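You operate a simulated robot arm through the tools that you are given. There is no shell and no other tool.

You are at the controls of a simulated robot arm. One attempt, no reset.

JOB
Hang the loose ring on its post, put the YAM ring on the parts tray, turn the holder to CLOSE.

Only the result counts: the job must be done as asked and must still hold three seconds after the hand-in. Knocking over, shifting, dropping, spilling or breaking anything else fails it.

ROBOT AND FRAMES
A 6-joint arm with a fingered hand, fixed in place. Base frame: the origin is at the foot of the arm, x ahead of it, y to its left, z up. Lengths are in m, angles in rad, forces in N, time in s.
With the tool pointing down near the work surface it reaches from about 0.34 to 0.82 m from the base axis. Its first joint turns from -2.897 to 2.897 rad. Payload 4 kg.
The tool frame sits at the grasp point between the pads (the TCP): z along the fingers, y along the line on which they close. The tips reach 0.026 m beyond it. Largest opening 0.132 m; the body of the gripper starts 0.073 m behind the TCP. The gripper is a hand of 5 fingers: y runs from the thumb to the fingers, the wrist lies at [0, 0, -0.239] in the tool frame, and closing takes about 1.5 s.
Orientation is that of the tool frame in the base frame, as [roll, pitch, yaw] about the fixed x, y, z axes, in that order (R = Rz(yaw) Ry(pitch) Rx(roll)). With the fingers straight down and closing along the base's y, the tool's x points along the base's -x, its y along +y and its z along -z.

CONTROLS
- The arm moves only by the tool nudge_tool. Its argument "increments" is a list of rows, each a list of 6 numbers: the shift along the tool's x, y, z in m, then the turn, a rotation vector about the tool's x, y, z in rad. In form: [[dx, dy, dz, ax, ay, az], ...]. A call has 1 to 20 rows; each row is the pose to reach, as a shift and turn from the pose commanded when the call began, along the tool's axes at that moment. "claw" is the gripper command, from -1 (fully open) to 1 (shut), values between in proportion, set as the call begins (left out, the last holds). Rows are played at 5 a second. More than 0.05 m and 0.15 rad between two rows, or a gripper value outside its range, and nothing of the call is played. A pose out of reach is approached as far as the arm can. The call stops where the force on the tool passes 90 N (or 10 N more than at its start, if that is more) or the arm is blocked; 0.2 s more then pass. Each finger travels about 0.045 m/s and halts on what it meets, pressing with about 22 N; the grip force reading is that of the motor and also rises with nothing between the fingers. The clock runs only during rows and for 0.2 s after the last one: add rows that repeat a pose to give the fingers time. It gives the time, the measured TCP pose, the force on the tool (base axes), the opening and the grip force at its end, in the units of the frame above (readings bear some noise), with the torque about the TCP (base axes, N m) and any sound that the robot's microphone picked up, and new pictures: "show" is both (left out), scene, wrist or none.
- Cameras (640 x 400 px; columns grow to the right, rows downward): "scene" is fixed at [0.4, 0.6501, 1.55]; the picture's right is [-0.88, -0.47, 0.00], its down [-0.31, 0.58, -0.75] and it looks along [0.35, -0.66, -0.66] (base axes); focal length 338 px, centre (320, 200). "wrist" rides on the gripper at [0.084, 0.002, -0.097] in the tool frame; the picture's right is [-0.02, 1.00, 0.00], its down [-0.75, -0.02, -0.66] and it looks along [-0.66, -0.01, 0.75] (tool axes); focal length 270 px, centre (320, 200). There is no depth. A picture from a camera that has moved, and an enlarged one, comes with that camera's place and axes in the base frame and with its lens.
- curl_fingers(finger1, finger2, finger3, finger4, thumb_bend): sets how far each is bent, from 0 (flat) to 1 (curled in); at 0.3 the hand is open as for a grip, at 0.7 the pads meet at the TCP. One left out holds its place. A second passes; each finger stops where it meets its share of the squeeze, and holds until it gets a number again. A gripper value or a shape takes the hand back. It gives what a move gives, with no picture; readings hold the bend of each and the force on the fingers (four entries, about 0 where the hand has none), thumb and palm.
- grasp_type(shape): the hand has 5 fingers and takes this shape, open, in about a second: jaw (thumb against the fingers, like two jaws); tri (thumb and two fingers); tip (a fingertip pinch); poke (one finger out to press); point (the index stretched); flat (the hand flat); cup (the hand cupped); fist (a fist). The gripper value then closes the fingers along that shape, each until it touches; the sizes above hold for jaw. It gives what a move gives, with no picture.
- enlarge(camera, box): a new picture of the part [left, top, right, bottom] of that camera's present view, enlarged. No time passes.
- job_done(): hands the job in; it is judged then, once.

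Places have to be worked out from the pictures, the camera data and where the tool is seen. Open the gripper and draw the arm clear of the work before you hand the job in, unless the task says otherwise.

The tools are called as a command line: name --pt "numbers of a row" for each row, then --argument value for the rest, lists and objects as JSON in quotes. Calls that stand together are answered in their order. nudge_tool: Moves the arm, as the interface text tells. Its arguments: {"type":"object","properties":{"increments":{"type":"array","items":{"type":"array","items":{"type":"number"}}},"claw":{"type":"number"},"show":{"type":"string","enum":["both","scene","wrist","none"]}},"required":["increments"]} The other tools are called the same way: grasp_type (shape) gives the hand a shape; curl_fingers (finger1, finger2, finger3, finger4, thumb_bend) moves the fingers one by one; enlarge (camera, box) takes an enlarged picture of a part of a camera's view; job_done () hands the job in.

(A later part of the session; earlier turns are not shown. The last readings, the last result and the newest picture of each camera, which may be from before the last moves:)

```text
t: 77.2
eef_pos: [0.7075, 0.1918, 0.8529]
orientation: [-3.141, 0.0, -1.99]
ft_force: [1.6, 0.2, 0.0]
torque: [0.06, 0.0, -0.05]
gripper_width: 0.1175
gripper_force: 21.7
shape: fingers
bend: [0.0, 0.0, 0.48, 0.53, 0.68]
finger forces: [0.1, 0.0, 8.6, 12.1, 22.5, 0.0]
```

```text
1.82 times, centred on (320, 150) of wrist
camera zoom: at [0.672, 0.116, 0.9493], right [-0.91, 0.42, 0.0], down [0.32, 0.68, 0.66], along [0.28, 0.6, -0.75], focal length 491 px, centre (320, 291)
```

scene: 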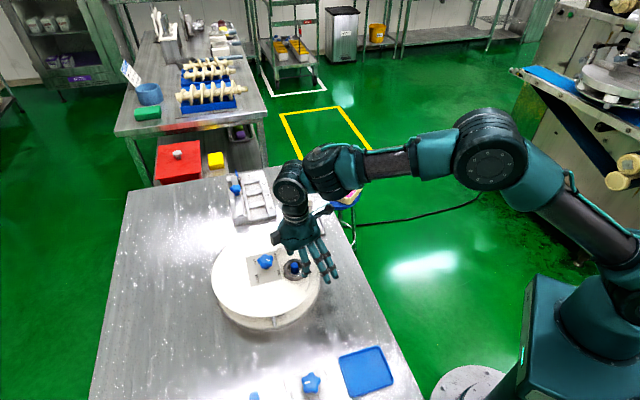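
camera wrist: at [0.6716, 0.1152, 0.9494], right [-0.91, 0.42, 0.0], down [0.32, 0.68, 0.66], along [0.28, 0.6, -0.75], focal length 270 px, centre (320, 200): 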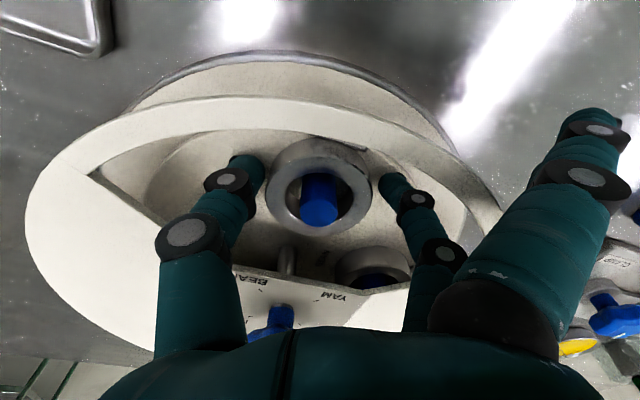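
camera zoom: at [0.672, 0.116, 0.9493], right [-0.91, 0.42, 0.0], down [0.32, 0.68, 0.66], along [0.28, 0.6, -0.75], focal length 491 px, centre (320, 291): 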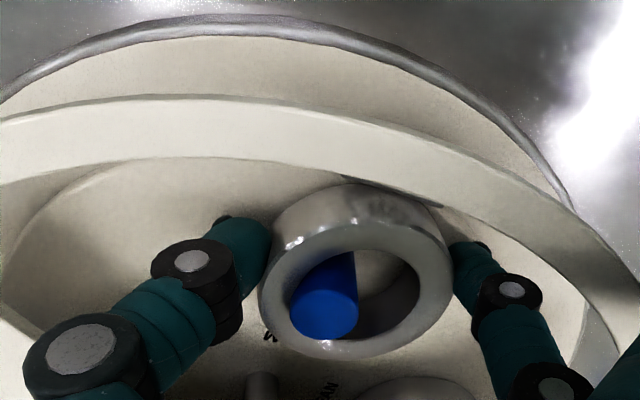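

Firm three-point hold (8.6/12.1/22.5 N); the ring moved ~8 mm to the finger side and nearly touches the post, so I shift back 3 mm and lift slowly.

nudge_tool --pt "0 -0.0015 -0.001 0 0 0" --pt "0 -0.003 -0.002 0 0 0" --pt "0 -0.003 -0.006 0 0 0" --pt "0 -0.003 -0.01 0 0 0" --pt "0 -0.003 -0.01 0 0 0" --show "both"

enlarge --camera "wrist" --box '[160, 40, 480, 260]'

enlarge --camera "scene" --box '[240, 200, 340, 300]'

```text
t: 78.4
eef_pos: [0.7106, 0.192, 0.8628]
orientation: [-3.141, 0.0, -1.988]
ft_force: [0.0, 0.2, -0.6]
torque: [-0.01, -0.02, 0.03]
gripper_width: 0.1173
gripper_force: 21.8
shape: fingers
bend: [0.0, 0.0, 0.48, 0.52, 0.68]
finger forces: [0.0, 0.0, 9.1, 12.1, 21.7, 0.1]
camera wrist: at [0.6746, 0.1148, 0.9587], right [-0.91, 0.42, 0.0], down [0.32, 0.68, 0.66], along [0.28, 0.6, -0.75], focal length 270 px, centre (320, 200)
```

scene: 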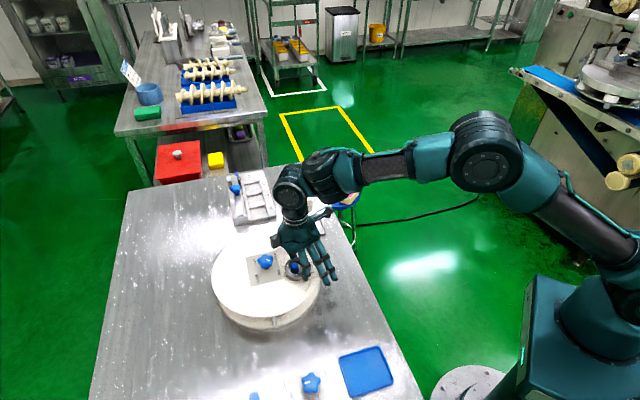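
wrist: 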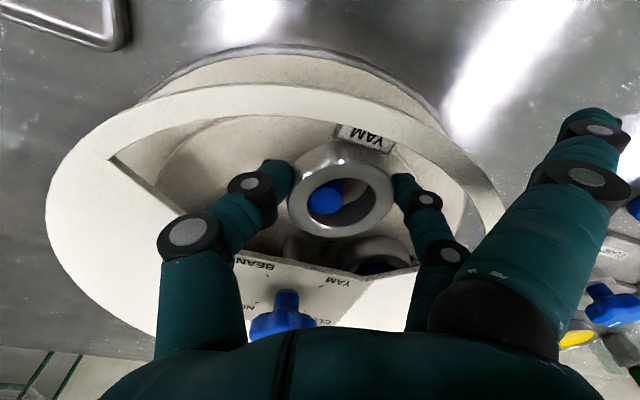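

```text
1.82 times, centred on (320, 150) of wrist
camera zoom: at [0.6746, 0.1148, 0.9587], right [-0.91, 0.42, 0.0], down [0.32, 0.68, 0.66], along [0.28, 0.6, -0.75], focal length 491 px, centre (320, 291)
```

zoom: 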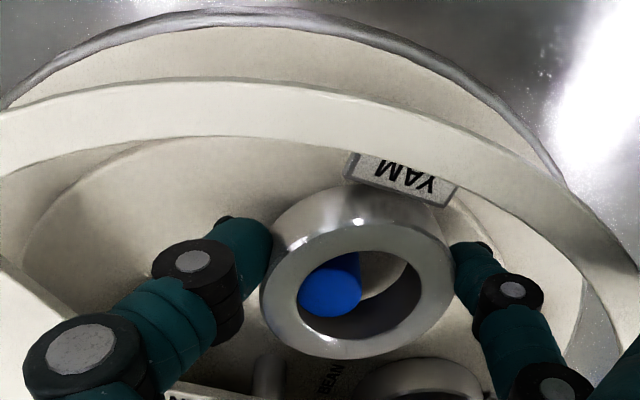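

```text
4.00 times, centred on (290, 250) of scene
camera zoom: at [0.4, 0.6501, 1.55], right [-0.88, -0.47, 0.0], down [-0.31, 0.58, -0.75], along [0.35, -0.66, -0.66], focal length 1354 px, centre (440, 0)
```

zoom: 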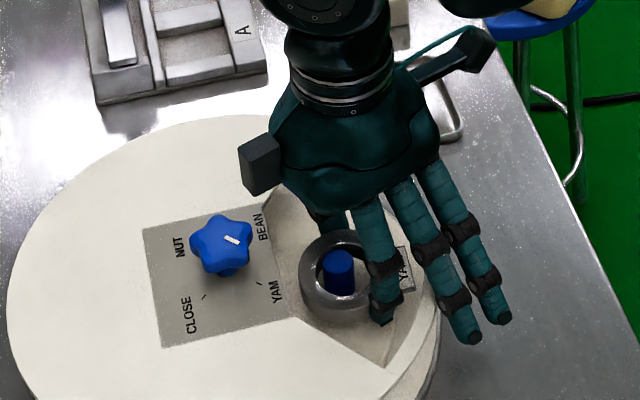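

The ring rises freely with the hand and its tag stays ~1 cm inside the rim. I continue lifting slowly out of the window.

nudge_tool --pt "0 0 -0.006 0 0 0" --pt "0 0 -0.012 0 0 0" --pt "0 0 -0.018 0 0 0" --pt "0 0 -0.024 0 0 0" --pt "0 0 -0.032 0 0 0" --pt "0 0 -0.042 0 0 0" --pt "0 0 -0.055 0 0 0" --pt "0 0 -0.07 0 0 0" --pt "0 0 -0.09 0 0 0" --pt "0 0 -0.09 0 0 0" --show "both"

enlarge --camera "wrist" --box '[160, 40, 480, 260]'

enlarge --camera "scene" --box '[240, 190, 350, 300]'

```text
t: 80.6
eef_pos: [0.7106, 0.1913, 0.9518]
orientation: [3.141, 0.0, -1.988]
ft_force: [-0.3, -0.5, -0.9]
torque: [-0.04, -0.05, 0.02]
gripper_width: 0.1171
gripper_force: 21.3
shape: fingers
bend: [0.0, 0.0, 0.48, 0.52, 0.68]
finger forces: [0.0, 0.0, 9.0, 12.1, 21.7, 0.1]
camera wrist: at [0.6746, 0.1143, 1.0487], right [-0.91, 0.42, 0.0], down [0.32, 0.68, 0.66], along [0.28, 0.6, -0.75], focal length 270 px, centre (320, 200)
```

scene: 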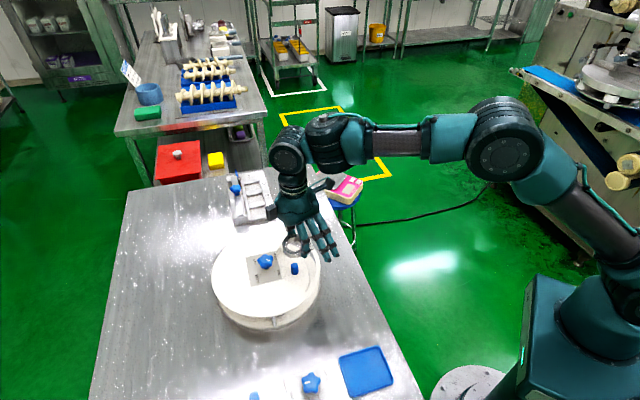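
wrist: 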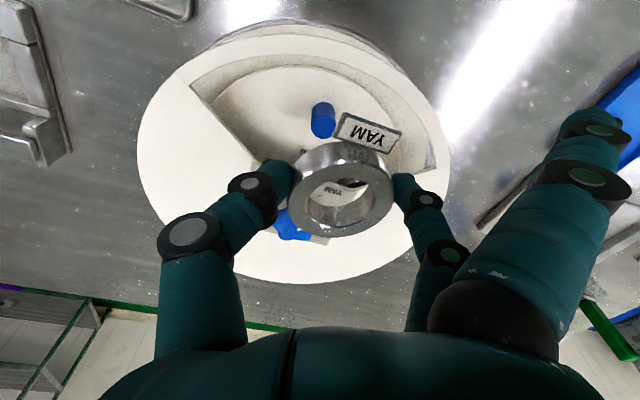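

```text
1.82 times, centred on (320, 150) of wrist
camera zoom: at [0.6746, 0.1143, 1.0487], right [-0.91, 0.42, 0.0], down [0.32, 0.68, 0.66], along [0.28, 0.6, -0.75], focal length 491 px, centre (320, 291)
```

zoom: 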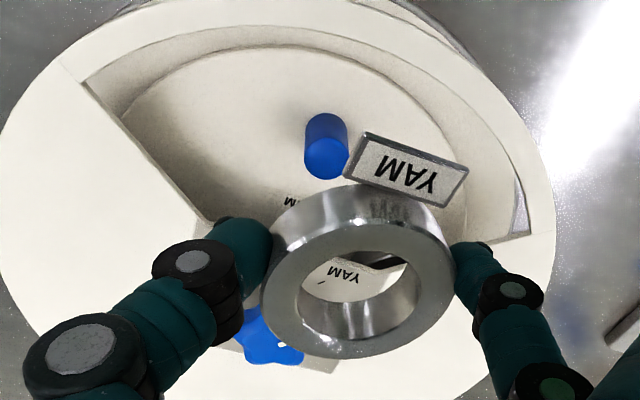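

```text
3.64 times, centred on (295, 245) of scene
camera zoom: at [0.4, 0.6501, 1.55], right [-0.88, -0.47, 0.0], down [-0.31, 0.58, -0.75], along [0.35, -0.66, -0.66], focal length 1231 px, centre (411, 36)
```

zoom: 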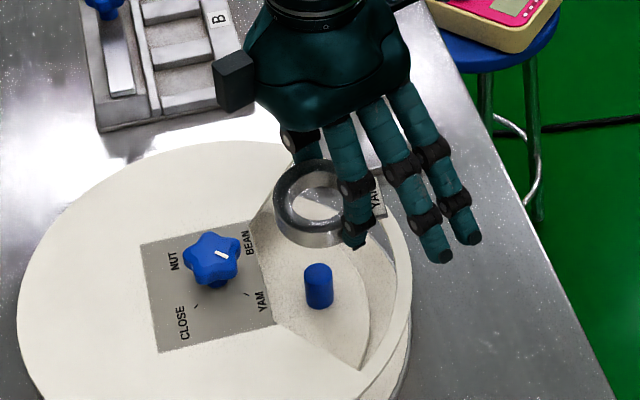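

The YAM ring is out of the holder and held level. I carry it over to the grey tray (centre ≈(0.765, 0.041)), keeping the orientation so the tag lies along the tray's long axis.

nudge_tool --pt "0.021 -0.02 0 0 0 0" --pt "0.043 -0.04 0 0 0 0" --pt "0.064 -0.06 0.005 0 0 0" --pt "0.085 -0.08 0.01 0 0 0" --pt "0.107 -0.1 0.015 0 0 0" --pt "0.128 -0.1205 0.02 0 0 0" --pt "0.128 -0.1205 0.02 0 0 0" --show "both"

enlarge --camera "wrist" --box '[160, 20, 480, 240]'

enlarge --camera "scene" --box '[270, 150, 380, 260]'

```text
t: 82.2
eef_pos: [0.7685, 0.0255, 0.9329]
orientation: [3.141, 0.0, -1.989]
ft_force: [-0.7, 0.2, -1.4]
torque: [-0.02, 0.0, 0.0]
gripper_width: 0.1174
gripper_force: 21.4
shape: fingers
bend: [0.0, 0.0, 0.48, 0.52, 0.68]
finger forces: [0.0, 0.1, 8.9, 12.5, 21.5, 0.1]
camera wrist: at [0.7332, -0.0509, 1.0295], right [-0.91, 0.42, 0.0], down [0.32, 0.68, 0.66], along [0.28, 0.6, -0.75], focal length 270 px, centre (320, 200)
```

scene: 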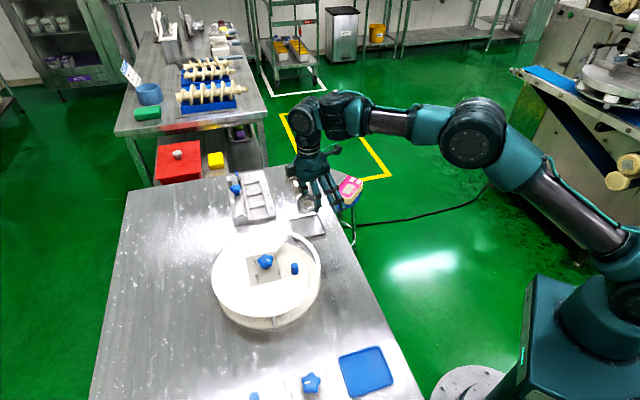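
wrist: 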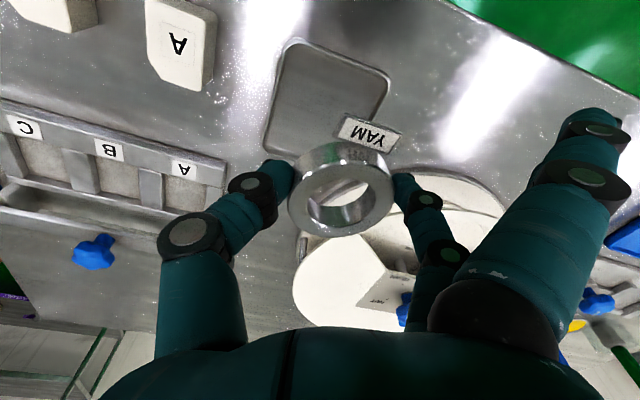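

```text
1.82 times, centred on (320, 130) of wrist
camera zoom: at [0.7332, -0.0509, 1.0295], right [-0.91, 0.42, 0.0], down [0.32, 0.68, 0.66], along [0.28, 0.6, -0.75], focal length 491 px, centre (320, 327)
```

zoom: 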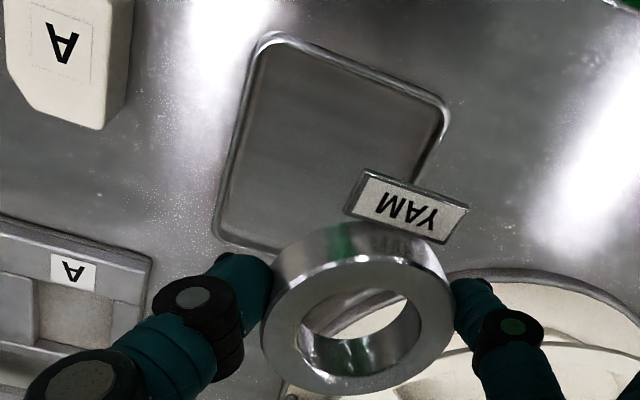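

```text
3.64 times, centred on (325, 205) of scene
camera zoom: at [0.4, 0.6501, 1.55], right [-0.88, -0.47, 0.0], down [-0.31, 0.58, -0.75], along [0.35, -0.66, -0.66], focal length 1231 px, centre (302, 182)
```

zoom: 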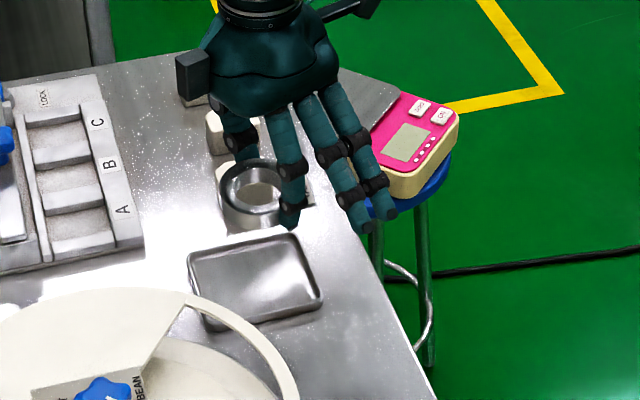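

The tray and ring are both visible: tray centre is at (f≈15 mm, y≈0) from the TCP and the ring centre at (20, 11) mm, with the tag along the tray's long axis. I shift by about 14 mm sideways so that ring+tag is centred over the tray, then start lowering.

nudge_tool --pt "-0.0014 -0.007 0.0 0 0 0" --pt "-0.0014 -0.0137 0.0 0 0 0" --pt "-0.0014 -0.0137 0.02 0 0 0" --pt "-0.0014 -0.0137 0.035 0 0 0" --pt "-0.0014 -0.0137 0.05 0 0 0" --pt "-0.0014 -0.0137 0.05 0 0 0" --show "both"

enlarge --camera "wrist" --box '[160, 20, 480, 240]'

enlarge --camera "scene" --box '[270, 170, 360, 260]'

```text
t: 83.6
eef_pos: [0.7822, 0.0216, 0.8815]
orientation: [-3.141, -0.002, -1.989]
ft_force: [0.5, 1.0, -0.6]
torque: [-0.04, -0.03, 0.01]
gripper_width: 0.1174
gripper_force: 21.8
shape: fingers
bend: [0.0, 0.0, 0.48, 0.52, 0.68]
finger forces: [0.0, 0.0, 8.8, 12.5, 21.7, 0.0]
camera wrist: at [0.7456, -0.0547, 0.9781], right [-0.91, 0.42, 0.0], down [0.32, 0.68, 0.66], along [0.28, 0.6, -0.75], focal length 270 px, centre (320, 200)
```

scene: 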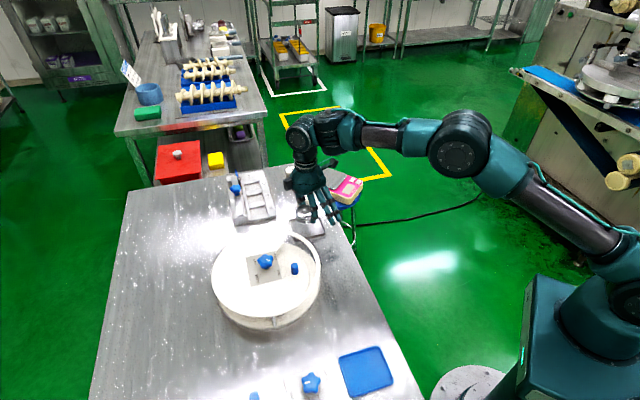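
wrist: 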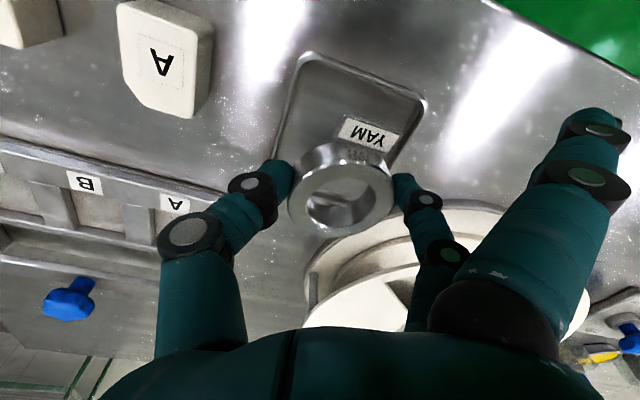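

```text
1.82 times, centred on (320, 130) of wrist
camera zoom: at [0.7456, -0.0547, 0.9781], right [-0.91, 0.42, 0.0], down [0.32, 0.68, 0.66], along [0.28, 0.6, -0.75], focal length 491 px, centre (320, 327)
```

zoom: 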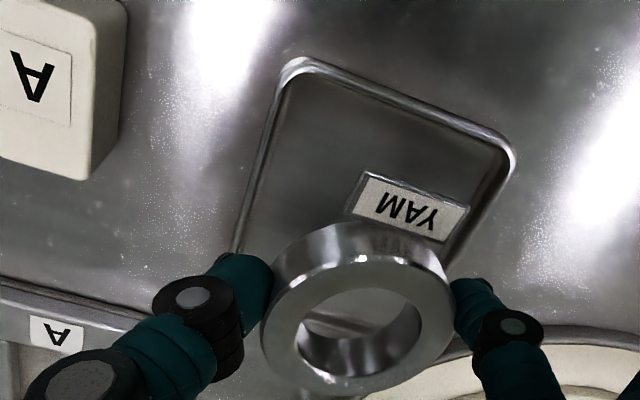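

```text
4.44 times, centred on (315, 215) of scene
camera zoom: at [0.4, 0.6501, 1.55], right [-0.88, -0.47, 0.0], down [-0.31, 0.58, -0.75], along [0.35, -0.66, -0.66], focal length 1505 px, centre (342, 133)
```

zoom: 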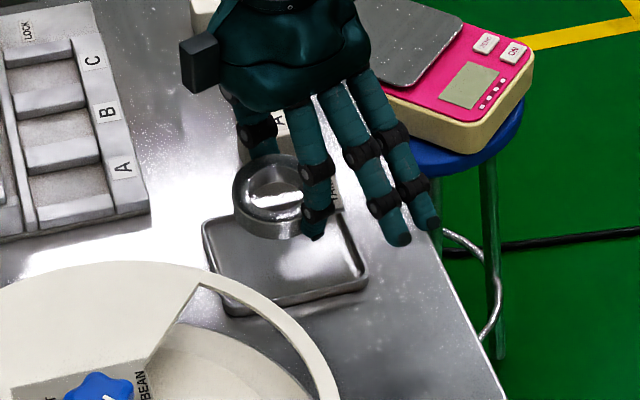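

Before releasing I want the ring/tray relation pinned down better, so I zoom hard with both cameras.

enlarge --camera "scene" --box '[285, 195, 340, 245]'

enlarge --camera "wrist" --box '[255, 40, 440, 250]'

```text
8.00 times, centred on (312, 220) of scene
camera zoom: at [0.4, 0.6501, 1.55], right [-0.88, -0.47, 0.0], down [-0.31, 0.58, -0.75], along [0.35, -0.66, -0.66], focal length 2708 px, centre (380, 40)
```

zoom: 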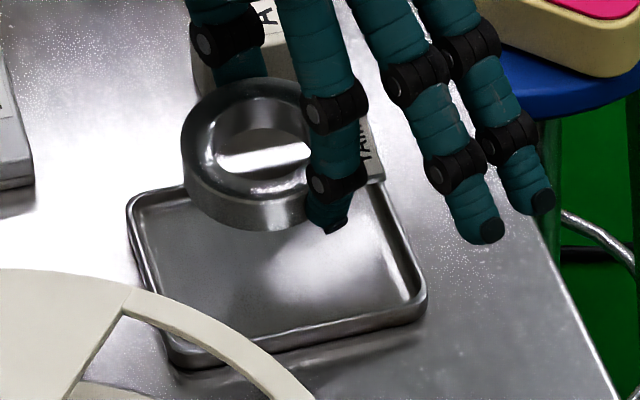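

```text
1.90 times, centred on (348, 145) of wrist
camera zoom: at [0.7456, -0.0547, 0.9781], right [-0.91, 0.42, 0.0], down [0.32, 0.68, 0.66], along [0.28, 0.6, -0.75], focal length 515 px, centre (268, 305)
```

zoom: 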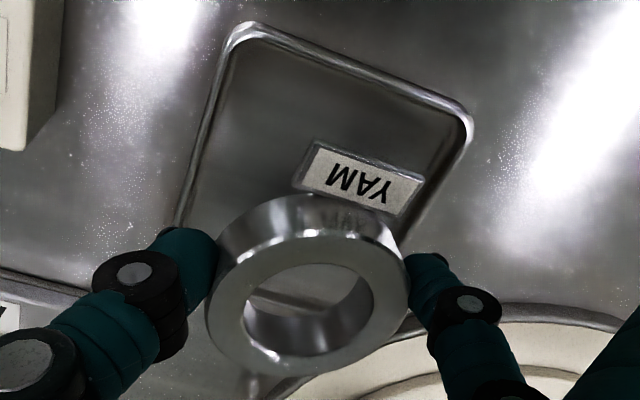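

Triangulation puts the ring centre at ≈(0.777, 0.038) and the tray centre at ≈(0.775, 0.039) in the arm's frame; with the tag the ring should sit ~5 mm further along +45°. I shift 4.5 mm inward-forward and lower to z≈0.857.

nudge_tool --pt "-0.0045 0 0.006 0 0 0" --pt "-0.0045 0 0.013 0 0 0" --pt "-0.0045 0 0.019 0 0 0" --pt "-0.0045 0 0.025 0 0 0" --pt "-0.0045 0 0.025 0 0 0" --show "both"

enlarge --camera "scene" --box '[285, 195, 340, 245]'

enlarge --camera "wrist" --box '[215, 40, 440, 250]'

```text
t: 84.8
eef_pos: [0.7844, 0.025, 0.8571]
orientation: [3.141, 0.0, -1.989]
ft_force: [0.5, -1.0, -1.8]
torque: [0.0, -0.01, 0.0]
gripper_width: 0.1172
gripper_force: 21.6
shape: fingers
bend: [0.0, 0.0, 0.48, 0.52, 0.68]
finger forces: [0.0, 0.0, 8.8, 12.5, 21.5, 0.0]
camera wrist: at [0.7474, -0.0512, 0.9537], right [-0.91, 0.42, 0.0], down [0.32, 0.68, 0.66], along [0.28, 0.6, -0.75], focal length 270 px, centre (320, 200)
```

scene: 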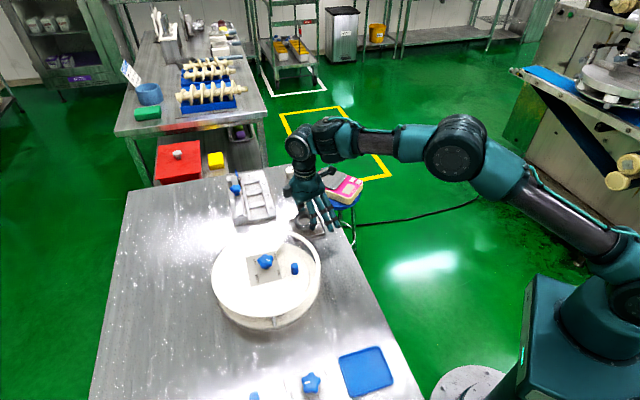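
wrist: 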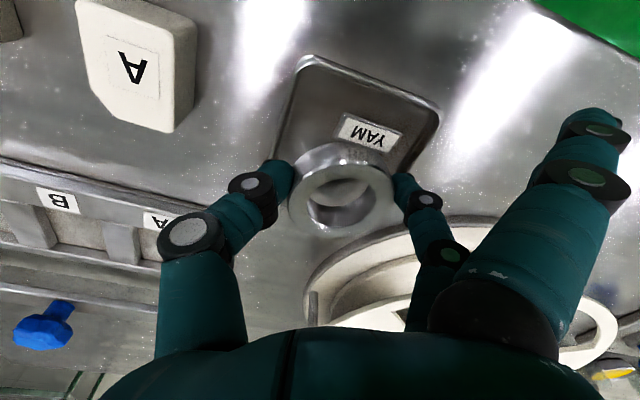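

```text
8.00 times, centred on (312, 220) of scene
camera zoom: at [0.4, 0.6501, 1.55], right [-0.88, -0.47, 0.0], down [-0.31, 0.58, -0.75], along [0.35, -0.66, -0.66], focal length 2708 px, centre (380, 40)
```

zoom: 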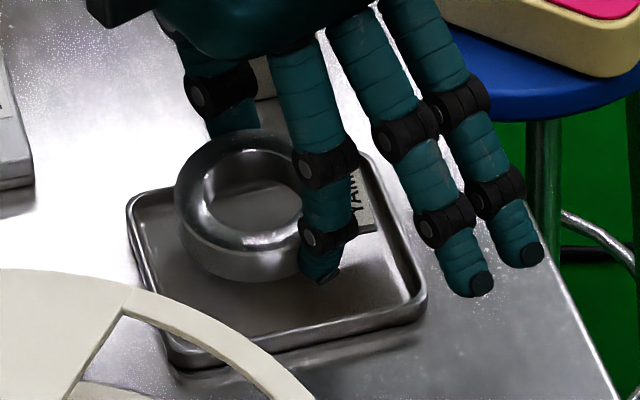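

```text
1.90 times, centred on (328, 145) of wrist
camera zoom: at [0.7474, -0.0512, 0.9537], right [-0.91, 0.42, 0.0], down [0.32, 0.68, 0.66], along [0.28, 0.6, -0.75], focal length 515 px, centre (306, 305)
```

zoom: 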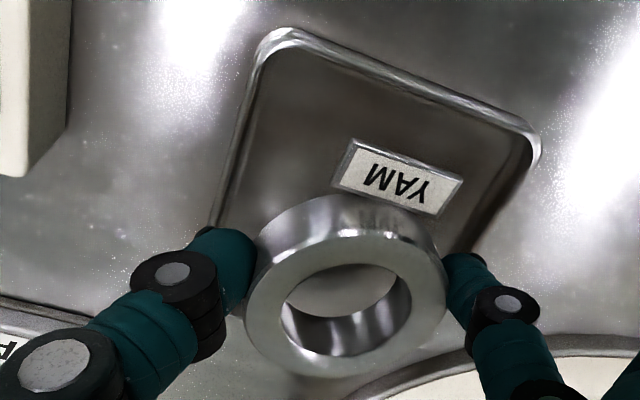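

All the cross-checks now put the ring within a few mm of the wanted spot over the tray. I lower in small steps, watching for contact with the rim.

nudge_tool --pt "0 0 0.003 0 0 0" --pt "0 0 0.006 0 0 0" --pt "0 0 0.006 0 0 0" --show "none"

nudge_tool --pt "0 0 0.0015 0 0 0" --pt "0 0 0.003 0 0 0" --pt "0 0 0.003 0 0 0" --show "none"

enlarge --camera "scene" --box '[285, 195, 340, 245]'

enlarge --camera "wrist" --box '[215, 40, 440, 250]'

```text
t: 85.6
eef_pos: [0.7837, 0.0253, 0.852]
orientation: [-3.141, 0.0, -1.99]
ft_force: [0.6, 0.3, -1.4]
torque: [0.02, 0.04, 0.02]
gripper_width: 0.1173
gripper_force: 21.2
shape: fingers
bend: [0.0, 0.0, 0.48, 0.52, 0.68]
finger forces: [0.1, 0.1, 8.8, 12.5, 21.5, 0.0]
```

```text
t: 86.4
eef_pos: [0.7837, 0.0247, 0.8485]
orientation: [3.14, -0.001, -1.989]
ft_force: [0.7, -0.4, -0.7]
torque: [-0.04, -0.01, -0.02]
gripper_width: 0.117
gripper_force: 20.9
shape: fingers
bend: [0.0, 0.0, 0.48, 0.52, 0.68]
finger forces: [0.0, 0.0, 8.8, 12.5, 21.6, 0.0]
```

```text
8.00 times, centred on (312, 220) of scene
camera zoom: at [0.4, 0.6501, 1.55], right [-0.88, -0.47, 0.0], down [-0.31, 0.58, -0.75], along [0.35, -0.66, -0.66], focal length 2708 px, centre (380, 40)
```

zoom: 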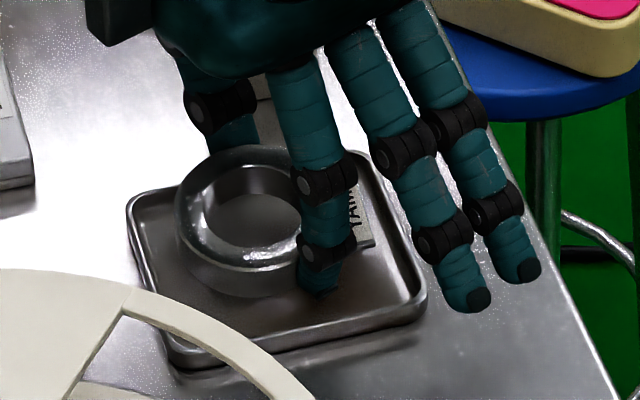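

```text
1.90 times, centred on (328, 145) of wrist
camera zoom: at [0.7483, -0.0514, 0.945], right [-0.91, 0.42, 0.0], down [0.32, 0.68, 0.66], along [0.28, 0.6, -0.75], focal length 515 px, centre (306, 305)
```

zoom: 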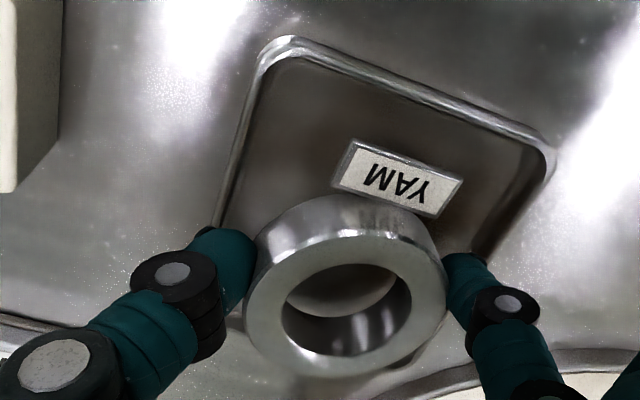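

Both views show ring and tag inside the tray outline (ring+tag spans px 175–380 against floor ≈160–398). I step down another 2 mm to shorten the drop.

nudge_tool --pt "0 0 0.001 0 0 0" --pt "0 0 0.002 0 0 0" --pt "0 0 0.002 0 0 0" --show "none"

nudge_tool --pt "0 0 0.001 0 0 0" --pt "0 0 0.002 0 0 0" --pt "0 0 0.002 0 0 0" --show "none"

```text
t: 87.2
eef_pos: [0.7828, 0.0245, 0.8473]
orientation: [3.142, -0.001, -1.99]
ft_force: [0.2, -0.2, -1.9]
torque: [-0.01, -0.01, -0.01]
gripper_width: 0.1172
gripper_force: 21.7
shape: fingers
bend: [0.0, 0.0, 0.48, 0.52, 0.68]
finger forces: [0.1, 0.0, 8.7, 12.6, 21.5, 0.0]
```

```text
t: 88.0
eef_pos: [0.7833, 0.0242, 0.845]
orientation: [3.141, 0.0, -1.99]
ft_force: [-0.2, -1.0, -1.1]
torque: [-0.02, 0.0, 0.01]
gripper_width: 0.1171
gripper_force: 21.4
shape: fingers
bend: [0.0, 0.0, 0.48, 0.52, 0.68]
finger forces: [0.1, 0.0, 8.8, 12.4, 21.5, 0.1]
```

Still no contact at z=0.845. Another 2 mm.

nudge_tool --pt "0 0 0.001 0 0 0" --pt "0 0 0.002 0 0 0" --pt "0 0 0.002 0 0 0" --show "none"

enlarge --camera "scene" --box '[285, 195, 340, 245]'

enlarge --camera "wrist" --box '[215, 40, 440, 250]'

```text
t: 88.8
eef_pos: [0.7838, 0.0242, 0.841]
orientation: [-3.141, 0.002, -1.989]
ft_force: [0.0, -1.2, -2.6]
torque: [-0.03, -0.03, 0.02]
gripper_width: 0.1174
gripper_force: 21.6
shape: fingers
bend: [0.0, 0.0, 0.48, 0.52, 0.68]
finger forces: [0.0, 0.0, 8.9, 12.6, 21.7, 0.1]
```

```text
8.00 times, centred on (312, 220) of scene
camera zoom: at [0.4, 0.6501, 1.55], right [-0.88, -0.47, 0.0], down [-0.31, 0.58, -0.75], along [0.35, -0.66, -0.66], focal length 2708 px, centre (380, 40)
```

zoom: 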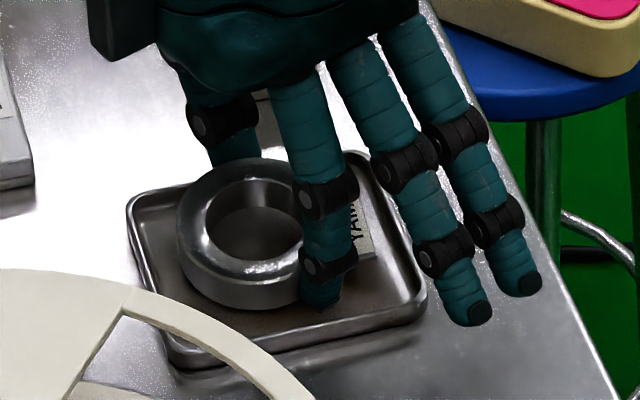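

```text
1.90 times, centred on (328, 145) of wrist
camera zoom: at [0.7478, -0.0517, 0.9381], right [-0.91, 0.42, 0.0], down [0.32, 0.68, 0.66], along [0.28, 0.6, -0.75], focal length 515 px, centre (306, 305)
```

zoom: 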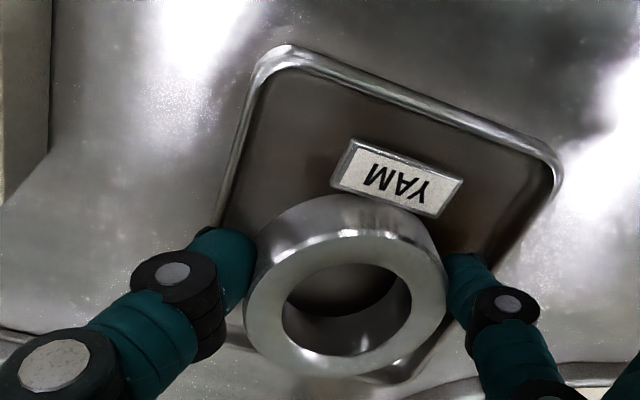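

Ring and tag sit within the tray walls in both views, still no contact at z≈0.842. I take two more small steps to bring it nearly to the tray floor.

nudge_tool --pt "0 0 0.001 0 0 0" --pt "0 0 0.002 0 0 0" --pt "0 0 0.002 0 0 0" --show "none"

nudge_tool --pt "0 0 0.001 0 0 0" --pt "0 0 0.0015 0 0 0" --pt "0 0 0.0015 0 0 0" --show "none"

```text
t: 89.6
eef_pos: [0.7848, 0.0244, 0.8404]
orientation: [-3.141, 0.0, -1.989]
ft_force: [2.6, 0.5, 6.2]
torque: [-0.12, -0.24, 0.08]
gripper_width: 0.1168
gripper_force: 25.2
shape: fingers
bend: [0.0, 0.0, 0.48, 0.52, 0.69]
finger forces: [0.1, 0.1, 9.1, 12.8, 29.4, 0.0]
```

```text
t: 90.4
eef_pos: [0.7836, 0.0245, 0.84]
orientation: [-3.14, 0.002, -1.99]
ft_force: [1.9, -3.8, 17.5]
torque: [-0.41, -0.51, -0.06]
gripper_width: 0.1167
gripper_force: 31.6
shape: fingers
bend: [0.0, 0.0, 0.48, 0.52, 0.71]
finger forces: [0.0, 0.0, 9.0, 12.7, 42.0, 0.0]
```

The thumb tip has met the tray rim (≈17 N vertical). I back up 2 mm to relieve it and check.

nudge_tool --pt "0 0 -0.001 0 0 0" --pt "0 0 -0.0025 0 0 0" --pt "0 0 -0.0025 0 0 0" --show "both"

enlarge --camera "scene" --box '[285, 195, 340, 245]'

enlarge --camera "wrist" --box '[215, 40, 440, 250]'

```text
t: 91.2
eef_pos: [0.7824, 0.0255, 0.8401]
orientation: [3.141, 0.0, -1.987]
ft_force: [0.8, 1.3, 1.7]
torque: [-0.03, -0.14, -0.01]
gripper_width: 0.1165
gripper_force: 22.8
shape: fingers
bend: [0.0, 0.0, 0.48, 0.52, 0.71]
finger forces: [0.0, 0.0, 8.7, 12.2, 24.5, 0.1]
camera wrist: at [0.7473, -0.0511, 0.9372], right [-0.91, 0.42, 0.0], down [0.32, 0.68, 0.66], along [0.28, 0.6, -0.75], focal length 270 px, centre (320, 200)
```

scene: 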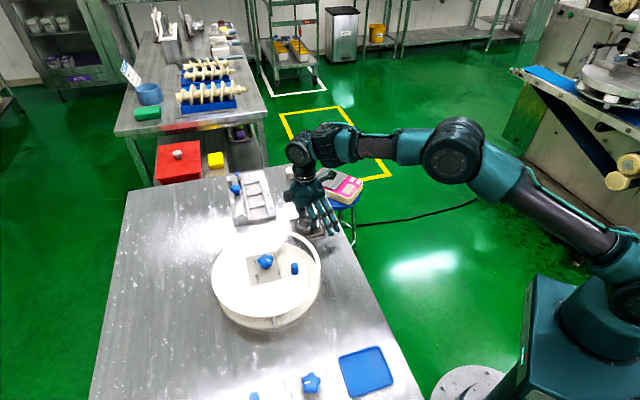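
wrist: 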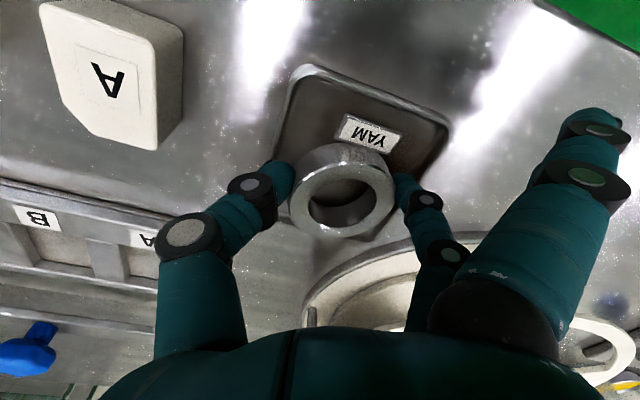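

```text
8.00 times, centred on (312, 220) of scene
camera zoom: at [0.4, 0.6501, 1.55], right [-0.88, -0.47, 0.0], down [-0.31, 0.58, -0.75], along [0.35, -0.66, -0.66], focal length 2708 px, centre (380, 40)
```

zoom: 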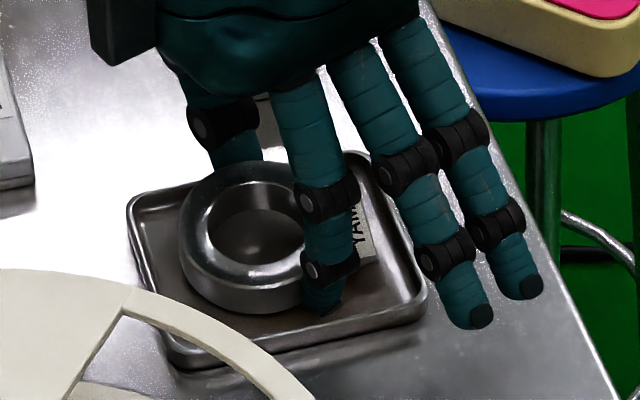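

```text
1.90 times, centred on (328, 145) of wrist
camera zoom: at [0.7473, -0.0511, 0.9372], right [-0.91, 0.42, 0.0], down [0.32, 0.68, 0.66], along [0.28, 0.6, -0.75], focal length 515 px, centre (306, 305)
```

zoom: 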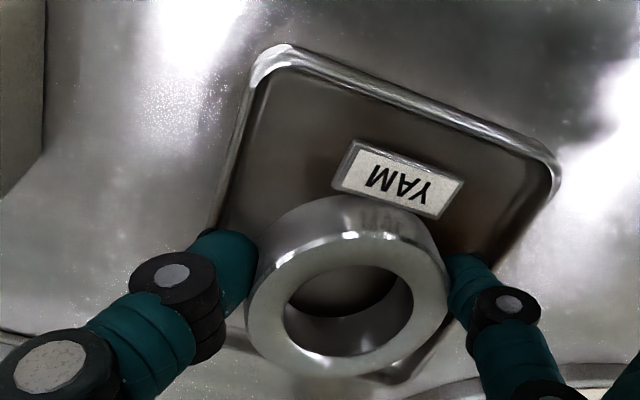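

Contact is nearly gone. I raise 1 mm more and open finger 3, finger 4 and thumb moderately to let the ring settle into the tray.

nudge_tool --pt "0 0 -0.001 0 0 0" --pt "0 0 -0.001 0 0 0" --show "none"

curl_fingers --finger1 0.0 --finger2 0.0 --finger3 0.42 --finger4 0.44 --thumb_bend 0.6

enlarge --camera "scene" --box '[285, 195, 340, 245]'

enlarge --camera "wrist" --box '[215, 40, 440, 250]'

```text
t: 91.8
eef_pos: [0.7843, 0.0239, 0.8431]
orientation: [3.141, -0.001, -1.991]
ft_force: [0.1, -0.3, -1.9]
torque: [0.01, 0.0, -0.02]
gripper_width: 0.1166
gripper_force: 20.5
shape: fingers
bend: [0.0, 0.0, 0.48, 0.52, 0.71]
finger forces: [0.1, 0.1, 8.6, 12.0, 20.9, 0.0]
```

```text
t: 92.8
eef_pos: [0.7834, 0.0249, 0.8422]
orientation: [-3.142, 0.0, -1.99]
ft_force: [0.8, -1.3, 1.9]
torque: [0.06, 0.0, -0.02]
gripper_width: 0.1199
gripper_force: 1.3
shape: fingers
bend: [0.0, 0.0, 0.42, 0.46, 0.6]
finger forces: [0.0, 0.1, 0.1, 2.5, 0.6, 0.0]
```

```text
8.00 times, centred on (312, 220) of scene
camera zoom: at [0.4, 0.6501, 1.55], right [-0.88, -0.47, 0.0], down [-0.31, 0.58, -0.75], along [0.35, -0.66, -0.66], focal length 2708 px, centre (380, 40)
```

zoom: 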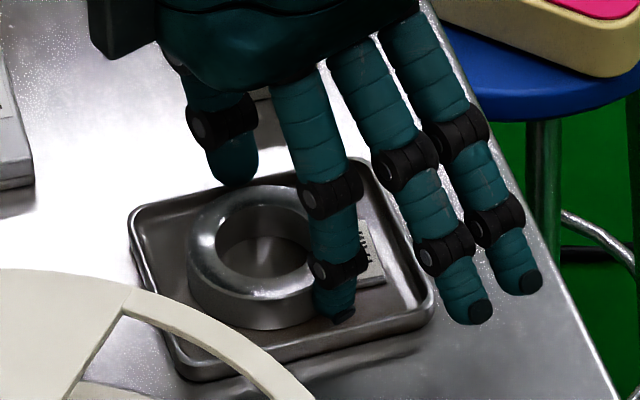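

```text
1.90 times, centred on (328, 145) of wrist
camera zoom: at [0.7475, -0.0517, 0.9391], right [-0.91, 0.42, 0.0], down [0.32, 0.68, 0.66], along [0.28, 0.6, -0.75], focal length 515 px, centre (306, 305)
```

zoom: 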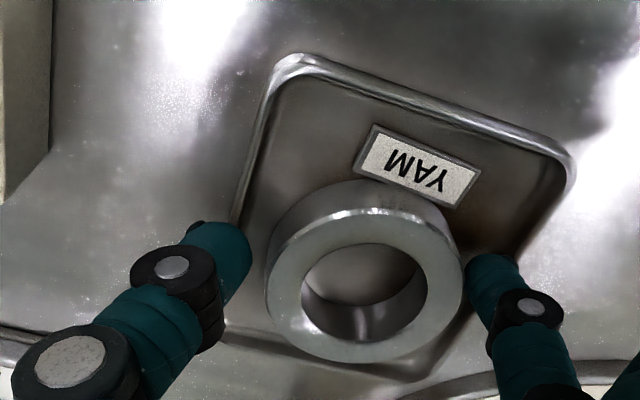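

The ring lies flat in the tray with its tag inside; finger 4 is lightly pressing the tray wall (2.5 N). I relieve it by moving 2 mm to the thumb side, then lift straight up.

nudge_tool --pt "0 -0.001 0 0 0 0" --pt "0 -0.002 -0.001 0 0 0" --pt "0 -0.002 -0.006 0 0 0" --pt "0 -0.002 -0.014 0 0 0" --pt "0 -0.002 -0.03 0 0 0" --pt "0 -0.002 -0.055 0 0 0" --pt "0 -0.002 -0.08 0 0 0" --pt "0 -0.002 -0.08 0 0 0" --show "both"

enlarge --camera "scene" --box '[285, 195, 340, 245]'

enlarge --camera "wrist" --box '[215, 40, 440, 250]'

```text
t: 94.6
eef_pos: [0.7838, 0.0236, 0.9231]
orientation: [3.141, 0.001, -1.99]
ft_force: [-0.3, 0.2, 1.0]
torque: [0.0, -0.01, 0.0]
gripper_width: 0.1203
gripper_force: 0.0
shape: fingers
bend: [0.0, 0.0, 0.42, 0.44, 0.6]
finger forces: [0.0, 0.0, 0.1, 0.0, 0.0, 0.1]
camera wrist: at [0.7491, -0.0525, 1.0191], right [-0.91, 0.42, 0.0], down [0.32, 0.68, 0.66], along [0.28, 0.6, -0.75], focal length 270 px, centre (320, 200)
```

scene: 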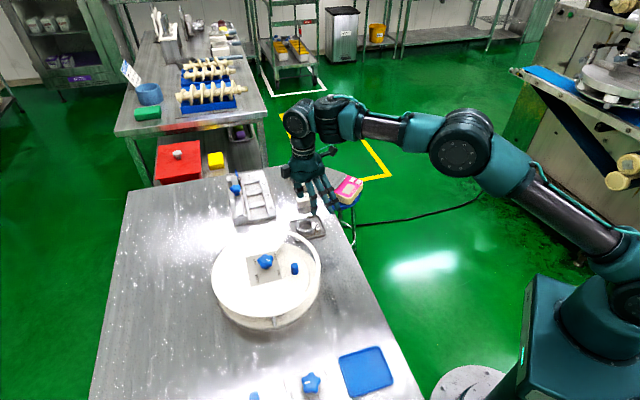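
wrist: 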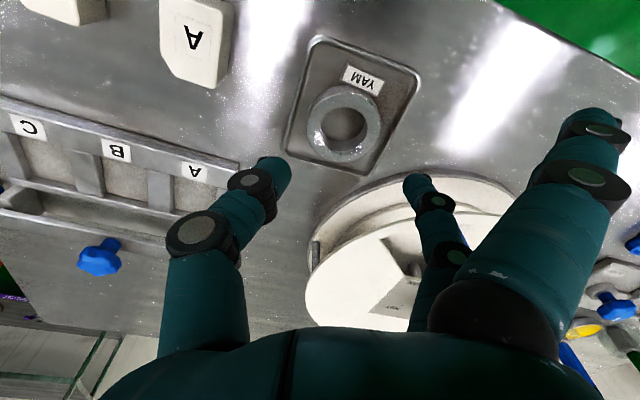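

```text
8.00 times, centred on (312, 220) of scene
camera zoom: at [0.4, 0.6501, 1.55], right [-0.88, -0.47, 0.0], down [-0.31, 0.58, -0.75], along [0.35, -0.66, -0.66], focal length 2708 px, centre (380, 40)
```

zoom: 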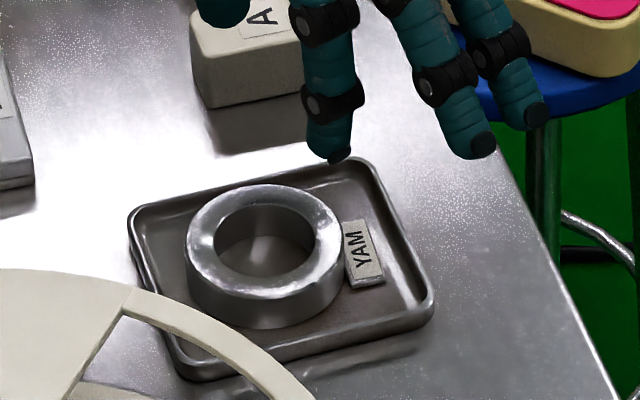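

```text
1.90 times, centred on (328, 145) of wrist
camera zoom: at [0.7491, -0.0525, 1.0191], right [-0.91, 0.42, 0.0], down [0.32, 0.68, 0.66], along [0.28, 0.6, -0.75], focal length 515 px, centre (306, 305)
```

zoom: 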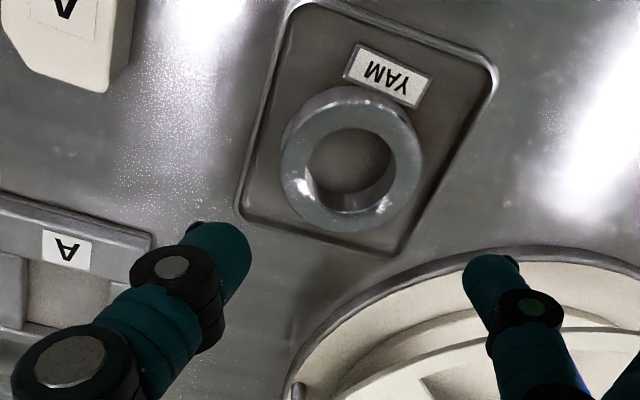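

The YAM ring and its tag lie flat inside the tray. Now I return to the tri shape and go back over the knob (yaw 270°) for the final -90° turn to CLOSE.

grasp_type --shape "tri"

nudge_tool --pt "-0.034 0.019 -0.02 0 0 -0.07" --pt "-0.068 0.038 -0.025 0 0 -0.14" --pt "-0.101 0.0564 -0.025 0 0 -0.21" --pt "-0.135 0.0752 -0.025 0 0 -0.28" --pt "-0.168 0.094 -0.02 0 0 -0.35" --pt "-0.2022 0.1128 -0.016 0 0 -0.419" --pt "-0.2022 0.1128 -0.014 0 0 -0.419" --pt "-0.2022 0.1128 -0.014 0 0 -0.419" --show "both"

enlarge --camera "wrist" --box '[230, 60, 410, 220]'

```text
t: 95.5
eef_pos: [0.7848, 0.0233, 0.9217]
orientation: [3.141, 0.001, -1.988]
ft_force: [-1.0, -0.6, 0.0]
torque: [-0.02, 0.04, -0.03]
gripper_width: 0.1323
gripper_force: 0.1
shape: tri
bend: [0.0, 0.3, 0.3, 0.0, 0.3]
finger forces: [0.0, 0.0, 0.1, 0.0, 0.0, 0.0]
```

```text
t: 97.3
eef_pos: [0.7641, 0.2552, 0.9359]
orientation: [-3.141, -0.001, -1.569]
ft_force: [0.4, 0.5, 0.3]
torque: [0.01, 0.04, -0.01]
gripper_width: 0.1319
gripper_force: 0.0
shape: tri
bend: [0.0, 0.3, 0.3, 0.0, 0.3]
finger forces: [0.1, 0.0, 0.0, 0.0, 0.0, 0.0]
camera wrist: at [0.7621, 0.1712, 1.0335], right [-1.0, 0.02, 0.0], down [0.01, 0.75, 0.66], along [0.01, 0.66, -0.75], focal length 270 px, centre (320, 200)
```

scene: 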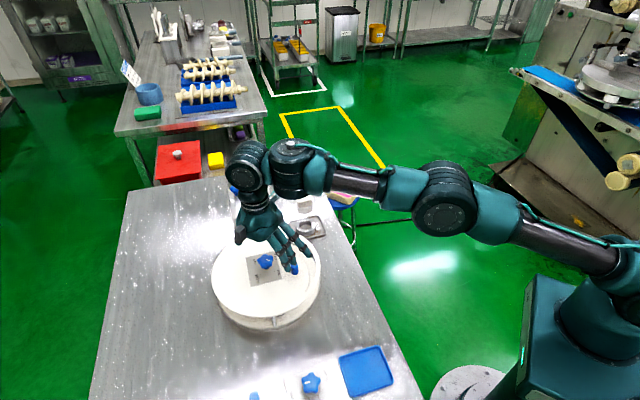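
wrist: 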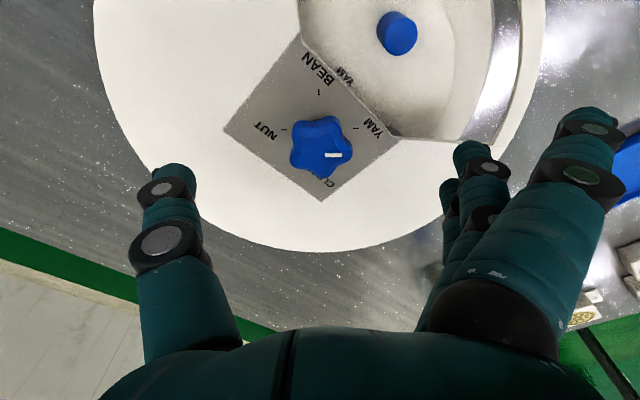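

```text
2.50 times, centred on (320, 140) of wrist
camera zoom: at [0.7621, 0.1712, 1.0335], right [-1.0, 0.02, 0.0], down [0.01, 0.75, 0.66], along [0.01, 0.66, -0.75], focal length 676 px, centre (320, 350)
```

zoom: 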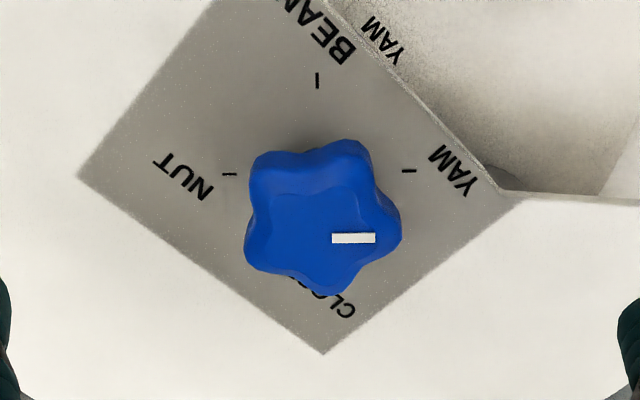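

The tick centre is again on the tool axis and the mark reads YAM. I descend and grip the knob.

nudge_tool --pt "0.001 0 0.015 0 0 0" --pt "0.001 0 0.028 0 0 0" --pt "0.001 0 0.034 0 0 0" --pt "0.001 0 0.034 0 0 0" --show "none"

nudge_tool --pt "0 0 0 0 0 0" --pt "0 0 0 0 0 0" --pt "0 0 0 0 0 0" --pt "0 0 0 0 0 0" --pt "0 0 0 0 0 0" --pt "0 0 0 0 0 0" --pt "0 0 0 0 0 0" --pt "0 0 0 0 0 0" --claw 1 --show "wrist"

```text
t: 98.3
eef_pos: [0.7628, 0.2549, 0.9022]
orientation: [-3.14, 0.001, -1.57]
ft_force: [0.6, 1.3, 0.2]
torque: [-0.02, 0.0, 0.04]
gripper_width: 0.1319
gripper_force: 0.1
shape: tri
bend: [0.0, 0.3, 0.3, 0.0, 0.3]
finger forces: [0.0, 0.1, 0.1, 0.0, 0.0, 0.0]
```

```text
t: 100.1
eef_pos: [0.7623, 0.2554, 0.9023]
orientation: [-3.141, -0.001, -1.569]
ft_force: [-1.3, -0.9, -1.9]
torque: [0.01, 0.04, -0.01]
gripper_width: 0.0282
gripper_force: 21.6
shape: tri
bend: [0.23, 0.73, 0.73, 0.23, 0.7]
finger forces: [0.0, 10.4, 9.9, 0.0, 19.1, 0.0]
camera wrist: at [0.7614, 0.1705, 0.999], right [-1.0, 0.02, 0.0], down [0.01, 0.75, 0.66], along [0.01, 0.66, -0.75], focal length 270 px, centre (320, 200)
```

wrist: 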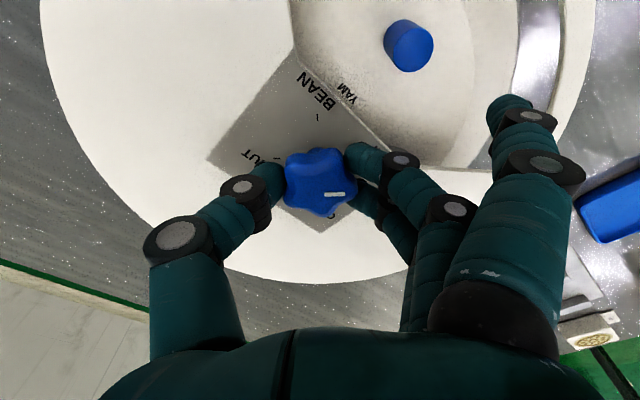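

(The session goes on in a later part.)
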